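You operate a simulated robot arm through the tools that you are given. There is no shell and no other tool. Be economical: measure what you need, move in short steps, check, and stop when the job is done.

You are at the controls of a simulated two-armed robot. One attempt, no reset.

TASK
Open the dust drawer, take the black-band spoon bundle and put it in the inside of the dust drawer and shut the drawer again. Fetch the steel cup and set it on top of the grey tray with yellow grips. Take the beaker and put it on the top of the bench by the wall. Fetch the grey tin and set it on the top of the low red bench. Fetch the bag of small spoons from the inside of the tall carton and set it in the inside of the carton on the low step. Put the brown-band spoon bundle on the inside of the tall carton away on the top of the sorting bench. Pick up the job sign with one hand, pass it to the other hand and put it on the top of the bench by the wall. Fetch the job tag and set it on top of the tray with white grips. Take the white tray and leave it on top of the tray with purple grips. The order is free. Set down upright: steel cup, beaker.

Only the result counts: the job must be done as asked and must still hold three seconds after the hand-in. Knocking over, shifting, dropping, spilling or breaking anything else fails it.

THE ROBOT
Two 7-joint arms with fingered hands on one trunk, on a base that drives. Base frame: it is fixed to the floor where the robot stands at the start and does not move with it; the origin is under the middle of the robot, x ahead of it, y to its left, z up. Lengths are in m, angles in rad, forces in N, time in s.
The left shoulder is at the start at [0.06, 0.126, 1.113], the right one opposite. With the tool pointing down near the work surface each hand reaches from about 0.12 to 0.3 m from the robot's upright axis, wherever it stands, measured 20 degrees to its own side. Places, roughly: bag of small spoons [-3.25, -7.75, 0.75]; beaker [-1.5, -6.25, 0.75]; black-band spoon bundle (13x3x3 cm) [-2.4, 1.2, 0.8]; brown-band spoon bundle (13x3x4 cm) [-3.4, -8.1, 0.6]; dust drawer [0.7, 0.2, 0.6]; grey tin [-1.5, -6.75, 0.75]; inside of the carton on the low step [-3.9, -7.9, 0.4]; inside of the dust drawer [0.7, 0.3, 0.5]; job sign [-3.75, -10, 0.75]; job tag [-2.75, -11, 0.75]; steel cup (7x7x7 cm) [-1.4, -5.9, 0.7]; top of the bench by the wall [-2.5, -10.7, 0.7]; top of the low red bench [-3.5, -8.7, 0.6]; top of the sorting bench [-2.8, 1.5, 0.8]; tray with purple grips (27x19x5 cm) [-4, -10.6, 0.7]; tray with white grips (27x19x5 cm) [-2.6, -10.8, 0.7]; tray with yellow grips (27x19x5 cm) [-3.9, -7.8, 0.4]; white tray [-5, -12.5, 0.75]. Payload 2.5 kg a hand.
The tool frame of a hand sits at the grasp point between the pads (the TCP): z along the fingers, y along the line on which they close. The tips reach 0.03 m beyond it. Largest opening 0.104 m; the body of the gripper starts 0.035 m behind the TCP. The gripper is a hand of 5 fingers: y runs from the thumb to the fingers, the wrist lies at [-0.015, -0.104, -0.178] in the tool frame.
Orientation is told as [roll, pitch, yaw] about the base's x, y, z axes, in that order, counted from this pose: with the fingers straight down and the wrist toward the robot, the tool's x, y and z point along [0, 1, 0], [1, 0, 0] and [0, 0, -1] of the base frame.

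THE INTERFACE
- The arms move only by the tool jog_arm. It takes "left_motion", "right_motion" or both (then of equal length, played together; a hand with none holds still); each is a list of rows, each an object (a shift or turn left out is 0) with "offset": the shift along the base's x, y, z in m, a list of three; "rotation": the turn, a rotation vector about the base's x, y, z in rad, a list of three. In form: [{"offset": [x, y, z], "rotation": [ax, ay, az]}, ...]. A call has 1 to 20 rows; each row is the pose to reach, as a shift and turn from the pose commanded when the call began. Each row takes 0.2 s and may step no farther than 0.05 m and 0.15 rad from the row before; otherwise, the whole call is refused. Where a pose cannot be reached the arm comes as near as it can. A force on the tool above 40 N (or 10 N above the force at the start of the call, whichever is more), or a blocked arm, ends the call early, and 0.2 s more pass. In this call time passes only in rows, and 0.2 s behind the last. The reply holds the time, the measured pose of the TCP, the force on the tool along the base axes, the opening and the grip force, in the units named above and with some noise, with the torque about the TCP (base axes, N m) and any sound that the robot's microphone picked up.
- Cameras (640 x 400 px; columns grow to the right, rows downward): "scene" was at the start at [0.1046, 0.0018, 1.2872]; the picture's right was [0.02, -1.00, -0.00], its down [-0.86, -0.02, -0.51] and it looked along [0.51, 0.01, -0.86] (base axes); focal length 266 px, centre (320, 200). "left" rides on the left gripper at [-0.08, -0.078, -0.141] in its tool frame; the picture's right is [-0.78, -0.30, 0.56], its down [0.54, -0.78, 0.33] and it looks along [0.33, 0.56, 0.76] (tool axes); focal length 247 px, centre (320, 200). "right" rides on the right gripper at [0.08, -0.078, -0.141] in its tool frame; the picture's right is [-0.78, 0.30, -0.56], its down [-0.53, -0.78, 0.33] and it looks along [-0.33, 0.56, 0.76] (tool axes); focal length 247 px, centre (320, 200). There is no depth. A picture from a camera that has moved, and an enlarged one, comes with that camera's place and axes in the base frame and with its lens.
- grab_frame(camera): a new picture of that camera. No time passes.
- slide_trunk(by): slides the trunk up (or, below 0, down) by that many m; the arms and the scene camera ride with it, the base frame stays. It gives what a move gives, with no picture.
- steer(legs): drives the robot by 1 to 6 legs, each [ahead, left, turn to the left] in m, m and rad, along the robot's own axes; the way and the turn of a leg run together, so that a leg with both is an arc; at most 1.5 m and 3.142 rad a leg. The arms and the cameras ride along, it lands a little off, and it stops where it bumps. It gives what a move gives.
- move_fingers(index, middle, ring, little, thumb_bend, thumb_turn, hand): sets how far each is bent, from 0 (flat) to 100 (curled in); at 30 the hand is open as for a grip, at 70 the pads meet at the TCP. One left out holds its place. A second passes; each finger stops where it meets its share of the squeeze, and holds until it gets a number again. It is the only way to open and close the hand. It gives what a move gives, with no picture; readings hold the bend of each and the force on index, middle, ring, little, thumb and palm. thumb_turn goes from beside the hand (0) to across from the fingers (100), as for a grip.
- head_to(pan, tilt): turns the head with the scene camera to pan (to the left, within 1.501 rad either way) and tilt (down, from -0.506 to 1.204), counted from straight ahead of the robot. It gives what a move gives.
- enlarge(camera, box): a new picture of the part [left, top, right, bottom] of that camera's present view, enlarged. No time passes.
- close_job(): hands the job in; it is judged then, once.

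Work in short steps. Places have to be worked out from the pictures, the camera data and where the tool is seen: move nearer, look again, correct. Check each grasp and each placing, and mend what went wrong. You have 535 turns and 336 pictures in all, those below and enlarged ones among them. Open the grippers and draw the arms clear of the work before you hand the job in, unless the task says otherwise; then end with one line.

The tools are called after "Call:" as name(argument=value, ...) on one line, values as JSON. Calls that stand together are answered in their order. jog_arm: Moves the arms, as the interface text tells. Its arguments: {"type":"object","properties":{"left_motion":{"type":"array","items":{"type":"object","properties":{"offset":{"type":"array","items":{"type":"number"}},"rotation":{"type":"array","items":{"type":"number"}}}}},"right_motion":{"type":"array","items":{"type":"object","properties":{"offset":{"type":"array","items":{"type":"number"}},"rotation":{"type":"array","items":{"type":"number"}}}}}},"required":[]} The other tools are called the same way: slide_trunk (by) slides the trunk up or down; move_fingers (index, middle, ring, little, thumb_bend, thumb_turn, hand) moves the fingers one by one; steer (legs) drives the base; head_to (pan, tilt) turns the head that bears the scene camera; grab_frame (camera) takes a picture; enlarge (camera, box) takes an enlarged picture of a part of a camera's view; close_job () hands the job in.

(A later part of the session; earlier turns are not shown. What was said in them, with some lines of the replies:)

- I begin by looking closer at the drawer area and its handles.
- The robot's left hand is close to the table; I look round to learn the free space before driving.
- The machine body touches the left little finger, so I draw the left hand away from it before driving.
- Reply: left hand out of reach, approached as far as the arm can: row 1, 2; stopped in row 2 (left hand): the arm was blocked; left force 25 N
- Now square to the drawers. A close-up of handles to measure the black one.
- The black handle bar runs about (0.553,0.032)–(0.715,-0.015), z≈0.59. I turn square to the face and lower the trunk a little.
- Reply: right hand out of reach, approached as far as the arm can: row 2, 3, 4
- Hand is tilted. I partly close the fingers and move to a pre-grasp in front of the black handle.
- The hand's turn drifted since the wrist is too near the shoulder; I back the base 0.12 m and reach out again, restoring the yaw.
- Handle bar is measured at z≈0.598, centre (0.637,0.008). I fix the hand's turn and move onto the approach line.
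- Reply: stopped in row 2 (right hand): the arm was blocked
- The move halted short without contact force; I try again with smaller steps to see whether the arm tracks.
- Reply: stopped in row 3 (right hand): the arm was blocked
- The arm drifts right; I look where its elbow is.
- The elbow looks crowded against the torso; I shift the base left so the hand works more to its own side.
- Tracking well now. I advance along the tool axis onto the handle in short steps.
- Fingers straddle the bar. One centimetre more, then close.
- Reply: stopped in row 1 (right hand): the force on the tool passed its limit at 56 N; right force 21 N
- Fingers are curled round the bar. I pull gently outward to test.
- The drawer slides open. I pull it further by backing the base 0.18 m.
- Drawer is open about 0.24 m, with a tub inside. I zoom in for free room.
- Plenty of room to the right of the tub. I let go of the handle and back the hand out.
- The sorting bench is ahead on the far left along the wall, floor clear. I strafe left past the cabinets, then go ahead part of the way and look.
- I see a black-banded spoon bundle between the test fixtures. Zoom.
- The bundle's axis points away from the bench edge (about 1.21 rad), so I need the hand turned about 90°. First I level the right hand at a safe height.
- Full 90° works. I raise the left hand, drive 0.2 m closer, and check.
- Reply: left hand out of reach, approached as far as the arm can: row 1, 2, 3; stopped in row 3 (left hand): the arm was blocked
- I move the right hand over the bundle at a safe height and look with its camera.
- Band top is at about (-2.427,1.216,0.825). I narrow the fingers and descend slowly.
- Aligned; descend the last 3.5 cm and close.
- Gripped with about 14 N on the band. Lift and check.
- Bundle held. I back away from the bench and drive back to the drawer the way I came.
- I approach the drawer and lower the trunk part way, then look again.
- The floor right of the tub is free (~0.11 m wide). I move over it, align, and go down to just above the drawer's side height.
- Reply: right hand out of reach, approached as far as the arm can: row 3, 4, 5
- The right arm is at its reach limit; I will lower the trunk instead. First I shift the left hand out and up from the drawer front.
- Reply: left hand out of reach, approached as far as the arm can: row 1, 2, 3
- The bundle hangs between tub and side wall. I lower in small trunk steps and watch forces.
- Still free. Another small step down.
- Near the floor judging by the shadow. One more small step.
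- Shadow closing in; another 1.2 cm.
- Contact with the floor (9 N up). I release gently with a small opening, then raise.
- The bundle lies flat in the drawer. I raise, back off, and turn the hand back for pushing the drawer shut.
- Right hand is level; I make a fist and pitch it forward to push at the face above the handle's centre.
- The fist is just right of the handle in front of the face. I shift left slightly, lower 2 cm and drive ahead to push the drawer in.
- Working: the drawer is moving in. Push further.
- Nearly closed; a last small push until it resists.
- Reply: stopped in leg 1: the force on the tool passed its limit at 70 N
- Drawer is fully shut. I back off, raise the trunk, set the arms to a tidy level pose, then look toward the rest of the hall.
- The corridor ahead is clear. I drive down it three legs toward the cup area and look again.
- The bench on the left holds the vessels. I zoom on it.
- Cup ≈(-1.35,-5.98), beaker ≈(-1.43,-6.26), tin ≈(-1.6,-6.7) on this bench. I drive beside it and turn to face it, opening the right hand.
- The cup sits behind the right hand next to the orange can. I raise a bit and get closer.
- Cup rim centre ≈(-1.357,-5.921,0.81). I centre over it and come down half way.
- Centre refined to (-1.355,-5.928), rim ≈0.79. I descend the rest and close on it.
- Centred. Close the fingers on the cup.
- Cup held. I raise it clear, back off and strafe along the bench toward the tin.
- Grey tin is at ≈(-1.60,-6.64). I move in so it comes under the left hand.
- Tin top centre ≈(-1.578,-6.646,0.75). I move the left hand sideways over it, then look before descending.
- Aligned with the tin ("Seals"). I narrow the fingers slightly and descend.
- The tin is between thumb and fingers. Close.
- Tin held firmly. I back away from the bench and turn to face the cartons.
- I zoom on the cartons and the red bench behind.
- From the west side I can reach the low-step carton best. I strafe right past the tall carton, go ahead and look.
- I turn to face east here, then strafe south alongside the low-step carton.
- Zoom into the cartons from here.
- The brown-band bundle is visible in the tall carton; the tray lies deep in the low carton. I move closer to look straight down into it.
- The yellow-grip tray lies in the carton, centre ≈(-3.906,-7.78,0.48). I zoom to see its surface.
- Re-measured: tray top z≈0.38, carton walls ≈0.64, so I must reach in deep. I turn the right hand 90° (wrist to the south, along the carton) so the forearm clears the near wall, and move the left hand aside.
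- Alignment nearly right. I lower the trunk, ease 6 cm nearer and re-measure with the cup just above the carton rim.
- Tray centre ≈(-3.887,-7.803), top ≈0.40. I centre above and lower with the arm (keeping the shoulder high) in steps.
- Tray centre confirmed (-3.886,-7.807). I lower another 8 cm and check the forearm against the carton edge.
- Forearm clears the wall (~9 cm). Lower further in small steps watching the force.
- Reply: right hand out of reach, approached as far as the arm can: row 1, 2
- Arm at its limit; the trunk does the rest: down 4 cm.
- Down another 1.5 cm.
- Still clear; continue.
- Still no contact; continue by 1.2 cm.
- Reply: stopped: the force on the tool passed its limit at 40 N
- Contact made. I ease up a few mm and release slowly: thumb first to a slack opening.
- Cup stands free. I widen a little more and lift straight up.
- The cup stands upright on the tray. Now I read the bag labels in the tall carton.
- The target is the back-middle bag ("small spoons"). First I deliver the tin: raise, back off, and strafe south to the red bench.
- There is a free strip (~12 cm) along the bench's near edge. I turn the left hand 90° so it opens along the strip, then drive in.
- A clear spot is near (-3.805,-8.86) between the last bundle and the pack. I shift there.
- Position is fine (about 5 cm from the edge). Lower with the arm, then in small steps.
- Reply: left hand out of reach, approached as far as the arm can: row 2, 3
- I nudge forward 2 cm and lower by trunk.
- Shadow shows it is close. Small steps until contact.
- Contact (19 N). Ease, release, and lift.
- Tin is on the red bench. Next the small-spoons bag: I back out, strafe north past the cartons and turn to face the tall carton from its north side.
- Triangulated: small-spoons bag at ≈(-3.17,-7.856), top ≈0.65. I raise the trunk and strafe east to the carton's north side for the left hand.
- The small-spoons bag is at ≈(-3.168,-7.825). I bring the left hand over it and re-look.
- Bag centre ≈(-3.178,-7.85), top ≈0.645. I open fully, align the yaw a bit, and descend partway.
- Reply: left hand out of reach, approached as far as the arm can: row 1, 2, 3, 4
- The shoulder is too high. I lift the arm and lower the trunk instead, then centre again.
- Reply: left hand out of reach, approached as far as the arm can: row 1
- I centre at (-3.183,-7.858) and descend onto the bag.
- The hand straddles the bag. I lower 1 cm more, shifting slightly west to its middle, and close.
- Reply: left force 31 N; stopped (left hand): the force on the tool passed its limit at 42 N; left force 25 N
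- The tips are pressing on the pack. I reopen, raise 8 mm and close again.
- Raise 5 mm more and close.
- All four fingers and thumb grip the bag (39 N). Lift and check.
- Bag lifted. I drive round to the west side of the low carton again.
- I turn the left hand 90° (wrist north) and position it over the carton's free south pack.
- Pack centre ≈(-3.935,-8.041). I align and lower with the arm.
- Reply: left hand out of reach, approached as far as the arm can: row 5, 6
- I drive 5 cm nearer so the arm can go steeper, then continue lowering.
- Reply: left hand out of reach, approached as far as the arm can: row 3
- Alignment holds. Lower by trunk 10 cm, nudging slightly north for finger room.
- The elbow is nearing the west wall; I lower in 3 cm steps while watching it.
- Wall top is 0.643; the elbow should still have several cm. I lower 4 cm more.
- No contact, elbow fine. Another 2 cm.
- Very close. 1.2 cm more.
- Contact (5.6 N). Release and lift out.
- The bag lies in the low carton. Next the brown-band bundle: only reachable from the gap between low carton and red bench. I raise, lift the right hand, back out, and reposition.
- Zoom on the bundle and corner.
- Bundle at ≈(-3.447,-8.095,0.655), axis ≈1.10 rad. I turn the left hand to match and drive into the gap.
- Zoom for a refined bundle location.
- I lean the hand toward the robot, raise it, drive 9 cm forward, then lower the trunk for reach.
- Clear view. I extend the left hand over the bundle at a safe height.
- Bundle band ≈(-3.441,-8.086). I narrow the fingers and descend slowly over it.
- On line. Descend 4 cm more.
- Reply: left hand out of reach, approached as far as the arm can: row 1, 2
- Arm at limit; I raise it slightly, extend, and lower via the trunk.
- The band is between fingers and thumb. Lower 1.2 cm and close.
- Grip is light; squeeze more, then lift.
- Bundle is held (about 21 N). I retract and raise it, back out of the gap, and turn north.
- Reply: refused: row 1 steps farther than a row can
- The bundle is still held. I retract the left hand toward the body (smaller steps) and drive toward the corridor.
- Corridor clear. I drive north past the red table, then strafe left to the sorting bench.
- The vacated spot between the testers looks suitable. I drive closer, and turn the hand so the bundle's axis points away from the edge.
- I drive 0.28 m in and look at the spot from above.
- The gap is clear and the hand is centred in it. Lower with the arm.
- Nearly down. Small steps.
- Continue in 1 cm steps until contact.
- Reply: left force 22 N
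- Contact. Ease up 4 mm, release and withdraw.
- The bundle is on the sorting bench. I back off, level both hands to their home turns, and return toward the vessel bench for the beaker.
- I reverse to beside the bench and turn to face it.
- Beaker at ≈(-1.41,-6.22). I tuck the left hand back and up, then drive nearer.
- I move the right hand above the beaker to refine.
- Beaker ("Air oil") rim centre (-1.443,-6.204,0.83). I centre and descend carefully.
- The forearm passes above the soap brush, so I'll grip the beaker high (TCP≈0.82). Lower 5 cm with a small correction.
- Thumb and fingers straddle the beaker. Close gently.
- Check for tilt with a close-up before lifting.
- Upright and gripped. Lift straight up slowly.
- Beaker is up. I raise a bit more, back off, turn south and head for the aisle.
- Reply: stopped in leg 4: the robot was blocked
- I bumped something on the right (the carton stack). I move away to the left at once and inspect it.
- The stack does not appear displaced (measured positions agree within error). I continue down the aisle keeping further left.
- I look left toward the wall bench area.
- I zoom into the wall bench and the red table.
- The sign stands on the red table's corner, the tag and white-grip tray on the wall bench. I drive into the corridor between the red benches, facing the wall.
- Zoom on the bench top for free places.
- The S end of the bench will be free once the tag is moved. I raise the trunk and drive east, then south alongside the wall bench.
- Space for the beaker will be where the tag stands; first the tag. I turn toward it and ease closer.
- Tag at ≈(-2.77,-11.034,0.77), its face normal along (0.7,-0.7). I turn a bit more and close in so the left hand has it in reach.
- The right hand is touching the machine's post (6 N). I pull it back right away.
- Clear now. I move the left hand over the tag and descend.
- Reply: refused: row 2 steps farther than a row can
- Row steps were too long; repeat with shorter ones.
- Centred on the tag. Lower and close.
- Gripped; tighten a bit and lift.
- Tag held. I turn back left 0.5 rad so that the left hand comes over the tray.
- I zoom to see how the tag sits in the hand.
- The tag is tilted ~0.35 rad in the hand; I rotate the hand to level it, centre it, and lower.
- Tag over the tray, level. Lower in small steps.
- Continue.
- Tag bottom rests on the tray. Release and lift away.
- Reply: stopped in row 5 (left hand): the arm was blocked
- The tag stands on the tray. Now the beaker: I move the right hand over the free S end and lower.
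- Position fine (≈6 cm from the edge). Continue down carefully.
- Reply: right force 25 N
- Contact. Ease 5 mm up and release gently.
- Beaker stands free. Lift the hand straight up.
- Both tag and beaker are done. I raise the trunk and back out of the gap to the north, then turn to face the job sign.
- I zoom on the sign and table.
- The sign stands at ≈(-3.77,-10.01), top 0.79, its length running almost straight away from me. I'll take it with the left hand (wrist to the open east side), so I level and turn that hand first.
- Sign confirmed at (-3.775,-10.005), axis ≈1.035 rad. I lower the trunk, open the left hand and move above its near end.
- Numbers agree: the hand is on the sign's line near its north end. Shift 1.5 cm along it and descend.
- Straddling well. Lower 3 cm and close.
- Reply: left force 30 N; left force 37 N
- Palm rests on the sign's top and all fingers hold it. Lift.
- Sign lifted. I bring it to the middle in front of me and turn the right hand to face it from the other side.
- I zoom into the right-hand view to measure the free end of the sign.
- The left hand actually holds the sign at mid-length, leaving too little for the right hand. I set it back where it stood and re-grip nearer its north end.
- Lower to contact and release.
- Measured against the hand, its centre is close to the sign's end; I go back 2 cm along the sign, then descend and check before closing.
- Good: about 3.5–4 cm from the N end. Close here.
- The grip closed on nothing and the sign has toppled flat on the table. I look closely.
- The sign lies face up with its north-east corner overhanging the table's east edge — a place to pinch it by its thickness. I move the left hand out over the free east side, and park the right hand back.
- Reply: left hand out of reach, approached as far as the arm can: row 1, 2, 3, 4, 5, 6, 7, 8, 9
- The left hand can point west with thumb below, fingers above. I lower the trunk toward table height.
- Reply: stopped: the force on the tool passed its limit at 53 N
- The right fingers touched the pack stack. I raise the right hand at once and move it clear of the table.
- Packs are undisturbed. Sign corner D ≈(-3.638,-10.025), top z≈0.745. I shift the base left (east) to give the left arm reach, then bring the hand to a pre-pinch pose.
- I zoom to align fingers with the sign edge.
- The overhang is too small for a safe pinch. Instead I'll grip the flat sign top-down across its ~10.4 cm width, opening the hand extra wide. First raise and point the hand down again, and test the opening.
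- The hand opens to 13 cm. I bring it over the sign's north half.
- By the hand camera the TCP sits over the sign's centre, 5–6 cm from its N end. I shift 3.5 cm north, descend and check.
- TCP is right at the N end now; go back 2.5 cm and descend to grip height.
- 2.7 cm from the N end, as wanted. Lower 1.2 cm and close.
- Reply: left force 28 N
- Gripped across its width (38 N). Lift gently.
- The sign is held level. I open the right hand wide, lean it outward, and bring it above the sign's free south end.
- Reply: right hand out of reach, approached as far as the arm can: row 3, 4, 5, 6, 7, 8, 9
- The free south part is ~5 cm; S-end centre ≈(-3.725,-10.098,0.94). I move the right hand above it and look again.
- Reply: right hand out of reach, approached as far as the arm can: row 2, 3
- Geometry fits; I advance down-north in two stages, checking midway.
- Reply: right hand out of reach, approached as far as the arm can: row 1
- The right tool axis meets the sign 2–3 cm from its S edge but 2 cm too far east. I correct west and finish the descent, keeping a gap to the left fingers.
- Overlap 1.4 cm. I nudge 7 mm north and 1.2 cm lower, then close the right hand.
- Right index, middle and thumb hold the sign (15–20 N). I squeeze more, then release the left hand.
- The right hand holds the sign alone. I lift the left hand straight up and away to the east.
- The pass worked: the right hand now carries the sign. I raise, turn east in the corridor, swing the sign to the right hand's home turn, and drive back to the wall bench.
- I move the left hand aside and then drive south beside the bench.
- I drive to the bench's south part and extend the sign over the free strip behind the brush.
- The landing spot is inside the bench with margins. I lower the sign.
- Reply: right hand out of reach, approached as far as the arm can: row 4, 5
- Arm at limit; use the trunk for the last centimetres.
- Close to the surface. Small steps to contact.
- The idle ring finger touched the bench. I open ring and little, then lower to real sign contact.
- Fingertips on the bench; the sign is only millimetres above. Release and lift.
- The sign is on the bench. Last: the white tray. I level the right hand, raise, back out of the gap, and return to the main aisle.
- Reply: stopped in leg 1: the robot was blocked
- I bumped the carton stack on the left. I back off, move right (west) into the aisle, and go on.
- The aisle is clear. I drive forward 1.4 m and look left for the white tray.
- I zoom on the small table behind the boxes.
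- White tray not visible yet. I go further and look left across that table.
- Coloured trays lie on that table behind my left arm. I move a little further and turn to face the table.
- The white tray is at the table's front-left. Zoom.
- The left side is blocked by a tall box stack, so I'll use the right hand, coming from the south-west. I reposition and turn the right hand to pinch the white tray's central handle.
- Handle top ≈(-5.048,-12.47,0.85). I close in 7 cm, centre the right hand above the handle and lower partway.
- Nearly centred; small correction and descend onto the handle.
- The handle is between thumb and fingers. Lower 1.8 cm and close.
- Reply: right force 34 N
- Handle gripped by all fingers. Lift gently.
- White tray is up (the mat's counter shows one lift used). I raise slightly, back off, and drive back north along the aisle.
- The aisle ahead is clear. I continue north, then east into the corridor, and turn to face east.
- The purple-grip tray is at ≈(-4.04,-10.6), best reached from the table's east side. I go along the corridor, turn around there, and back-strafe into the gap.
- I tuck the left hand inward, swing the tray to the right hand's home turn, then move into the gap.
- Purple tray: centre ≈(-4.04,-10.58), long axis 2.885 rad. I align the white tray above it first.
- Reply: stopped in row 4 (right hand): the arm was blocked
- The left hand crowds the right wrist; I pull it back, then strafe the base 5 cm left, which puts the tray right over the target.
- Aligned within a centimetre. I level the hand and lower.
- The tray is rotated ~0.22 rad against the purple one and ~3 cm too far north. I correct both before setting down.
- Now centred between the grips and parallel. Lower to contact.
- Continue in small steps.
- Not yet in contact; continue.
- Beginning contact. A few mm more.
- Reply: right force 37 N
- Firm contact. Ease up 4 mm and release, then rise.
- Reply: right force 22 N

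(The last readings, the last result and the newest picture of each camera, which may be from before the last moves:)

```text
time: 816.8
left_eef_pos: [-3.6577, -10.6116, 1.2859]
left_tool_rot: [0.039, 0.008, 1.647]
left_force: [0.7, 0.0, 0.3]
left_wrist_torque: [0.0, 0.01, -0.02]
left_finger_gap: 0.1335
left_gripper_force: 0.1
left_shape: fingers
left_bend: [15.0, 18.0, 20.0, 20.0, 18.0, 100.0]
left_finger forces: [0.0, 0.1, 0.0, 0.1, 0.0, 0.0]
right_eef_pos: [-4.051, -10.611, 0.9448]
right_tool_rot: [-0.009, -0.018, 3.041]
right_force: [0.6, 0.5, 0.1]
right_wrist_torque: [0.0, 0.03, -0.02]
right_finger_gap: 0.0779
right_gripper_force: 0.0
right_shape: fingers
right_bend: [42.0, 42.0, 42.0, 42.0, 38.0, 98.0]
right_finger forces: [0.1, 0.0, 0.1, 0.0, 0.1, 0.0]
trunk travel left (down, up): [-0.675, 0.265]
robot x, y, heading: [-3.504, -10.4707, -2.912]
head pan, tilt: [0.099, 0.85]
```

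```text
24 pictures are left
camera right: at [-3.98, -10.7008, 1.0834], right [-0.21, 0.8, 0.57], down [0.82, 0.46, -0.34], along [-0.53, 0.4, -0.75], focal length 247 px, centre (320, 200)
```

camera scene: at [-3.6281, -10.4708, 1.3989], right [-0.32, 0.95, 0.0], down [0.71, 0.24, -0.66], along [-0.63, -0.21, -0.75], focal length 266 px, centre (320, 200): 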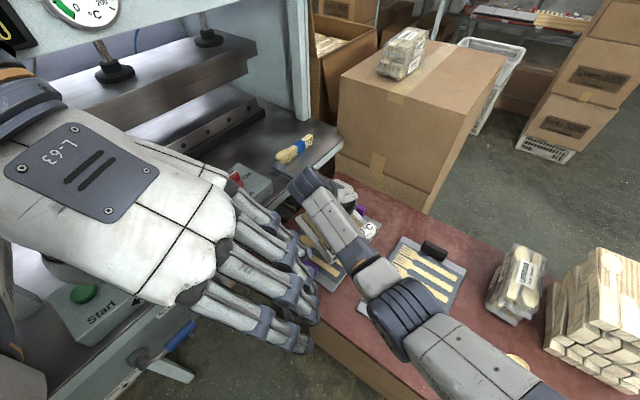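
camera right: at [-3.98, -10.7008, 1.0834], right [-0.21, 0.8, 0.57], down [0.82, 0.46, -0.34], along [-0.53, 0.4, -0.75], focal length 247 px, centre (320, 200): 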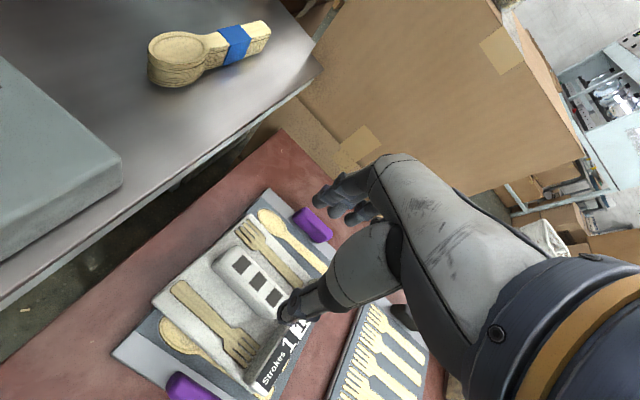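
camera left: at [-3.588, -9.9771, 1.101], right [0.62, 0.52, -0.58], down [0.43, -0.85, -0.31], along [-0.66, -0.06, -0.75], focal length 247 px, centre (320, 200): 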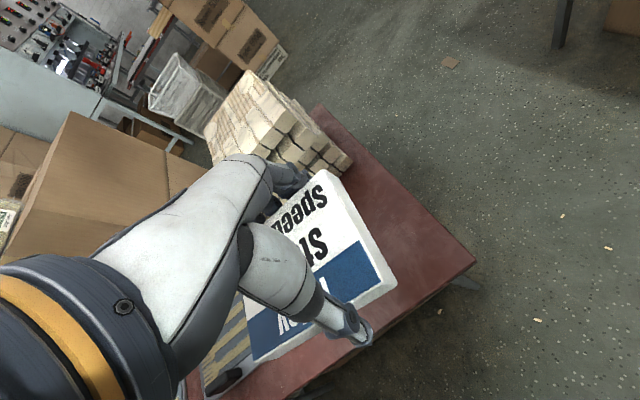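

The white tray rests on the purple-grip tray between its grips. I withdraw the arms upward and back the base off, then take a last look.

Call:
slide_trunk(by=0.12)

Call:
steer(legs=[[-0.25, 0, 0]])

Call:
grab_frame(camera="scene")

```text
time: 818.3
left_eef_pos: [-3.658, -10.6114, 1.4059]
left_tool_rot: [0.037, 0.009, 1.648]
left_force: [0.3, 0.5, -0.6]
left_wrist_torque: [0.01, -0.01, -0.01]
left_finger_gap: 0.1334
left_gripper_force: 0.1
left_shape: fingers
left_bend: [15.0, 18.0, 20.0, 20.0, 18.0, 100.0]
left_finger forces: [0.0, 0.0, 0.0, 0.1, 0.0, 0.1]
right_eef_pos: [-4.0518, -10.6123, 1.0643]
right_tool_rot: [-0.008, -0.018, 3.041]
right_force: [-0.4, 0.8, -0.7]
right_wrist_torque: [0.01, 0.05, -0.02]
right_finger_gap: 0.0779
right_gripper_force: 0.1
right_shape: fingers
right_bend: [42.0, 42.0, 42.0, 42.0, 38.0, 98.0]
right_finger forces: [0.0, 0.1, 0.0, 0.0, 0.1, 0.0]
trunk travel left (down, up): [-0.795, 0.145]
robot x, y, heading: [-3.507, -10.4708, -2.914]
head pan, tilt: [0.099, 0.85]
```

```text
time: 820.1
left_eef_pos: [-3.4166, -10.5554, 1.4071]
left_tool_rot: [0.038, 0.009, 1.642]
left_force: [-0.7, -0.5, -0.4]
left_wrist_torque: [-0.04, 0.05, 0.03]
left_finger_gap: 0.1336
left_gripper_force: 0.0
left_shape: fingers
left_bend: [15.0, 18.0, 20.0, 20.0, 18.0, 100.0]
left_finger forces: [0.0, 0.0, 0.1, 0.1, 0.0, 0.0]
right_eef_pos: [-3.8097, -10.5542, 1.0643]
right_tool_rot: [-0.008, -0.019, 3.036]
right_force: [-0.1, -0.2, 0.3]
right_wrist_torque: [0.01, 0.01, -0.03]
right_finger_gap: 0.0779
right_gripper_force: 0.1
right_shape: fingers
right_bend: [42.0, 42.0, 42.0, 42.0, 38.0, 98.0]
right_finger forces: [0.0, 0.1, 0.0, 0.1, 0.1, 0.1]
trunk travel left (down, up): [-0.795, 0.145]
robot x, y, heading: [-3.2614, -10.4194, -2.919]
head pan, tilt: [0.099, 0.85]
```

```text
23 pictures are left
camera scene: at [-3.3782, -10.4488, 1.588], right [-0.31, 0.95, 0.0], down [0.71, 0.24, -0.66], along [-0.63, -0.21, -0.75], focal length 266 px, centre (320, 200)
```

scene: 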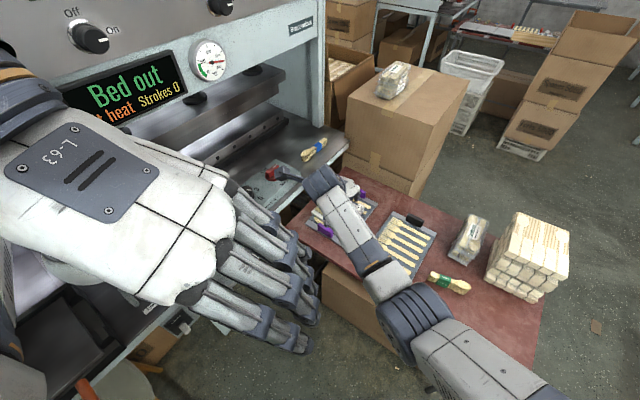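

I move out north into the corridor and check the table once more.

Call:
steer(legs=[[-0.1, -0.6, 0]])

Call:
head_to(pan=0.6, tilt=0.7)

Call:
grab_frame(camera="scene")

```text
time: 823.6
left_eef_pos: [-3.4572, -9.9354, 1.4061]
left_tool_rot: [0.038, 0.009, 1.642]
left_force: [0.1, -0.6, 0.3]
left_wrist_torque: [-0.03, -0.01, 0.0]
left_finger_gap: 0.1336
left_gripper_force: 0.1
left_shape: fingers
left_bend: [15.0, 18.0, 20.0, 20.0, 18.0, 100.0]
left_finger forces: [0.0, 0.0, 0.1, 0.1, 0.0, 0.0]
right_eef_pos: [-3.8513, -9.9352, 1.0643]
right_tool_rot: [-0.007, -0.022, 3.036]
right_force: [-0.8, 0.5, 0.2]
right_wrist_torque: [-0.03, -0.01, 0.0]
right_finger_gap: 0.0781
right_gripper_force: 0.0
right_shape: fingers
right_bend: [42.0, 42.0, 42.0, 42.0, 38.0, 98.0]
right_finger forces: [0.0, 0.0, 0.0, 0.0, 0.0, 0.0]
trunk travel left (down, up): [-0.795, 0.145]
robot x, y, heading: [-3.3073, -9.7922, -2.925]
head pan, tilt: [0.099, 0.85]
```

```text
time: 824.5
left_eef_pos: [-3.4561, -9.9349, 1.4077]
left_tool_rot: [0.039, 0.011, 1.642]
left_force: [-0.4, -0.2, 0.0]
left_wrist_torque: [0.01, -0.01, -0.02]
left_finger_gap: 0.1331
left_gripper_force: 0.1
left_shape: fingers
left_bend: [15.0, 18.0, 20.0, 20.0, 18.0, 100.0]
left_finger forces: [0.0, 0.0, 0.1, 0.1, 0.0, 0.0]
right_eef_pos: [-3.8515, -9.9345, 1.0648]
right_tool_rot: [-0.007, -0.02, 3.038]
right_force: [-0.5, -0.1, 0.4]
right_wrist_torque: [0.01, 0.03, 0.0]
right_finger_gap: 0.078
right_gripper_force: 0.1
right_shape: fingers
right_bend: [42.0, 42.0, 42.0, 42.0, 38.0, 98.0]
right_finger forces: [0.1, 0.0, 0.0, 0.1, 0.0, 0.0]
trunk travel left (down, up): [-0.795, 0.145]
robot x, y, heading: [-3.3047, -9.7991, -2.919]
head pan, tilt: [0.6, 0.7]
```

```text
22 pictures are left
camera scene: at [-3.4024, -9.8668, 1.6002], right [-0.73, 0.68, 0.0], down [0.44, 0.47, -0.76], along [-0.52, -0.56, -0.64], focal length 266 px, centre (320, 200)
```

scene: 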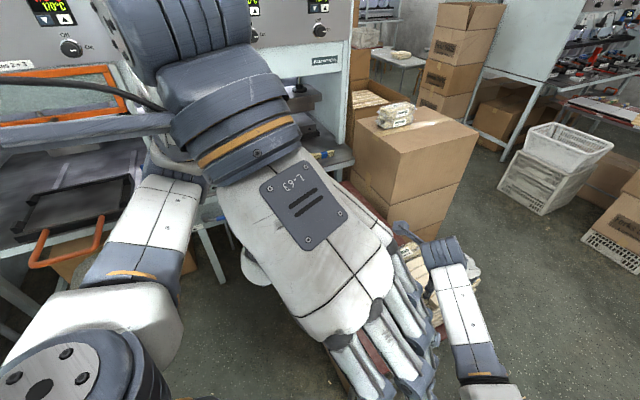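

All nine jobs are done. I back the arms fully clear of the table before handing in.

Call:
steer(legs=[[-0.3, 0, 0]])

Call:
move_fingers(hand="right", index=30, middle=30, ring=30, little=30, thumb_bend=30)

Call:
close_job()

```text
time: 826.6
left_eef_pos: [-3.1584, -9.8681, 1.4068]
left_tool_rot: [0.039, 0.01, 1.648]
left_force: [0.2, 0.1, 0.6]
left_wrist_torque: [0.01, 0.01, 0.01]
left_finger_gap: 0.1332
left_gripper_force: 0.0
left_shape: fingers
left_bend: [15.0, 18.0, 20.0, 20.0, 18.0, 100.0]
left_finger forces: [0.1, 0.0, 0.0, 0.0, 0.0, 0.1]
right_eef_pos: [-3.5514, -9.8702, 1.0645]
right_tool_rot: [-0.008, -0.019, 3.043]
right_force: [0.4, -0.2, -0.3]
right_wrist_torque: [-0.01, 0.05, 0.0]
right_finger_gap: 0.0779
right_gripper_force: 0.1
right_shape: fingers
right_bend: [42.0, 42.0, 42.0, 42.0, 38.0, 98.0]
right_finger forces: [0.0, 0.0, 0.1, 0.0, 0.1, 0.0]
trunk travel left (down, up): [-0.795, 0.145]
robot x, y, heading: [-3.0006, -9.7273, -2.916]
head pan, tilt: [0.6, 0.7]
```

```text
time: 827.6
left_eef_pos: [-3.1575, -9.8678, 1.4064]
left_tool_rot: [0.037, 0.009, 1.647]
left_force: [0.6, -0.7, 0.0]
left_wrist_torque: [-0.01, 0.0, -0.01]
left_finger_gap: 0.1336
left_gripper_force: 0.0
left_shape: fingers
left_bend: [15.0, 18.0, 20.0, 20.0, 18.0, 100.0]
left_finger forces: [0.0, 0.0, 0.1, 0.0, 0.1, 0.1]
right_eef_pos: [-3.5519, -9.8701, 1.0638]
right_tool_rot: [-0.009, -0.017, 3.042]
right_force: [0.0, -0.6, 0.4]
right_wrist_torque: [0.01, -0.02, -0.01]
right_finger_gap: 0.1029
right_gripper_force: 0.0
right_shape: fingers
right_bend: [30.0, 30.0, 30.0, 30.0, 30.0, 98.0]
right_finger forces: [0.0, 0.0, 0.0, 0.0, 0.0, 0.0]
trunk travel left (down, up): [-0.795, 0.145]
robot x, y, heading: [-3.0048, -9.7282, -2.918]
head pan, tilt: [0.6, 0.7]
```

```text
The job is handed in.
```

All nine jobs were carried out and the job is handed in; along the way the sign toppled once before I passed it, the base bumped two carton stacks, and the right hand brushed a pack stack and a machine post. I saw nothing shifted or knocked over, but I could not confirm that at every spot.
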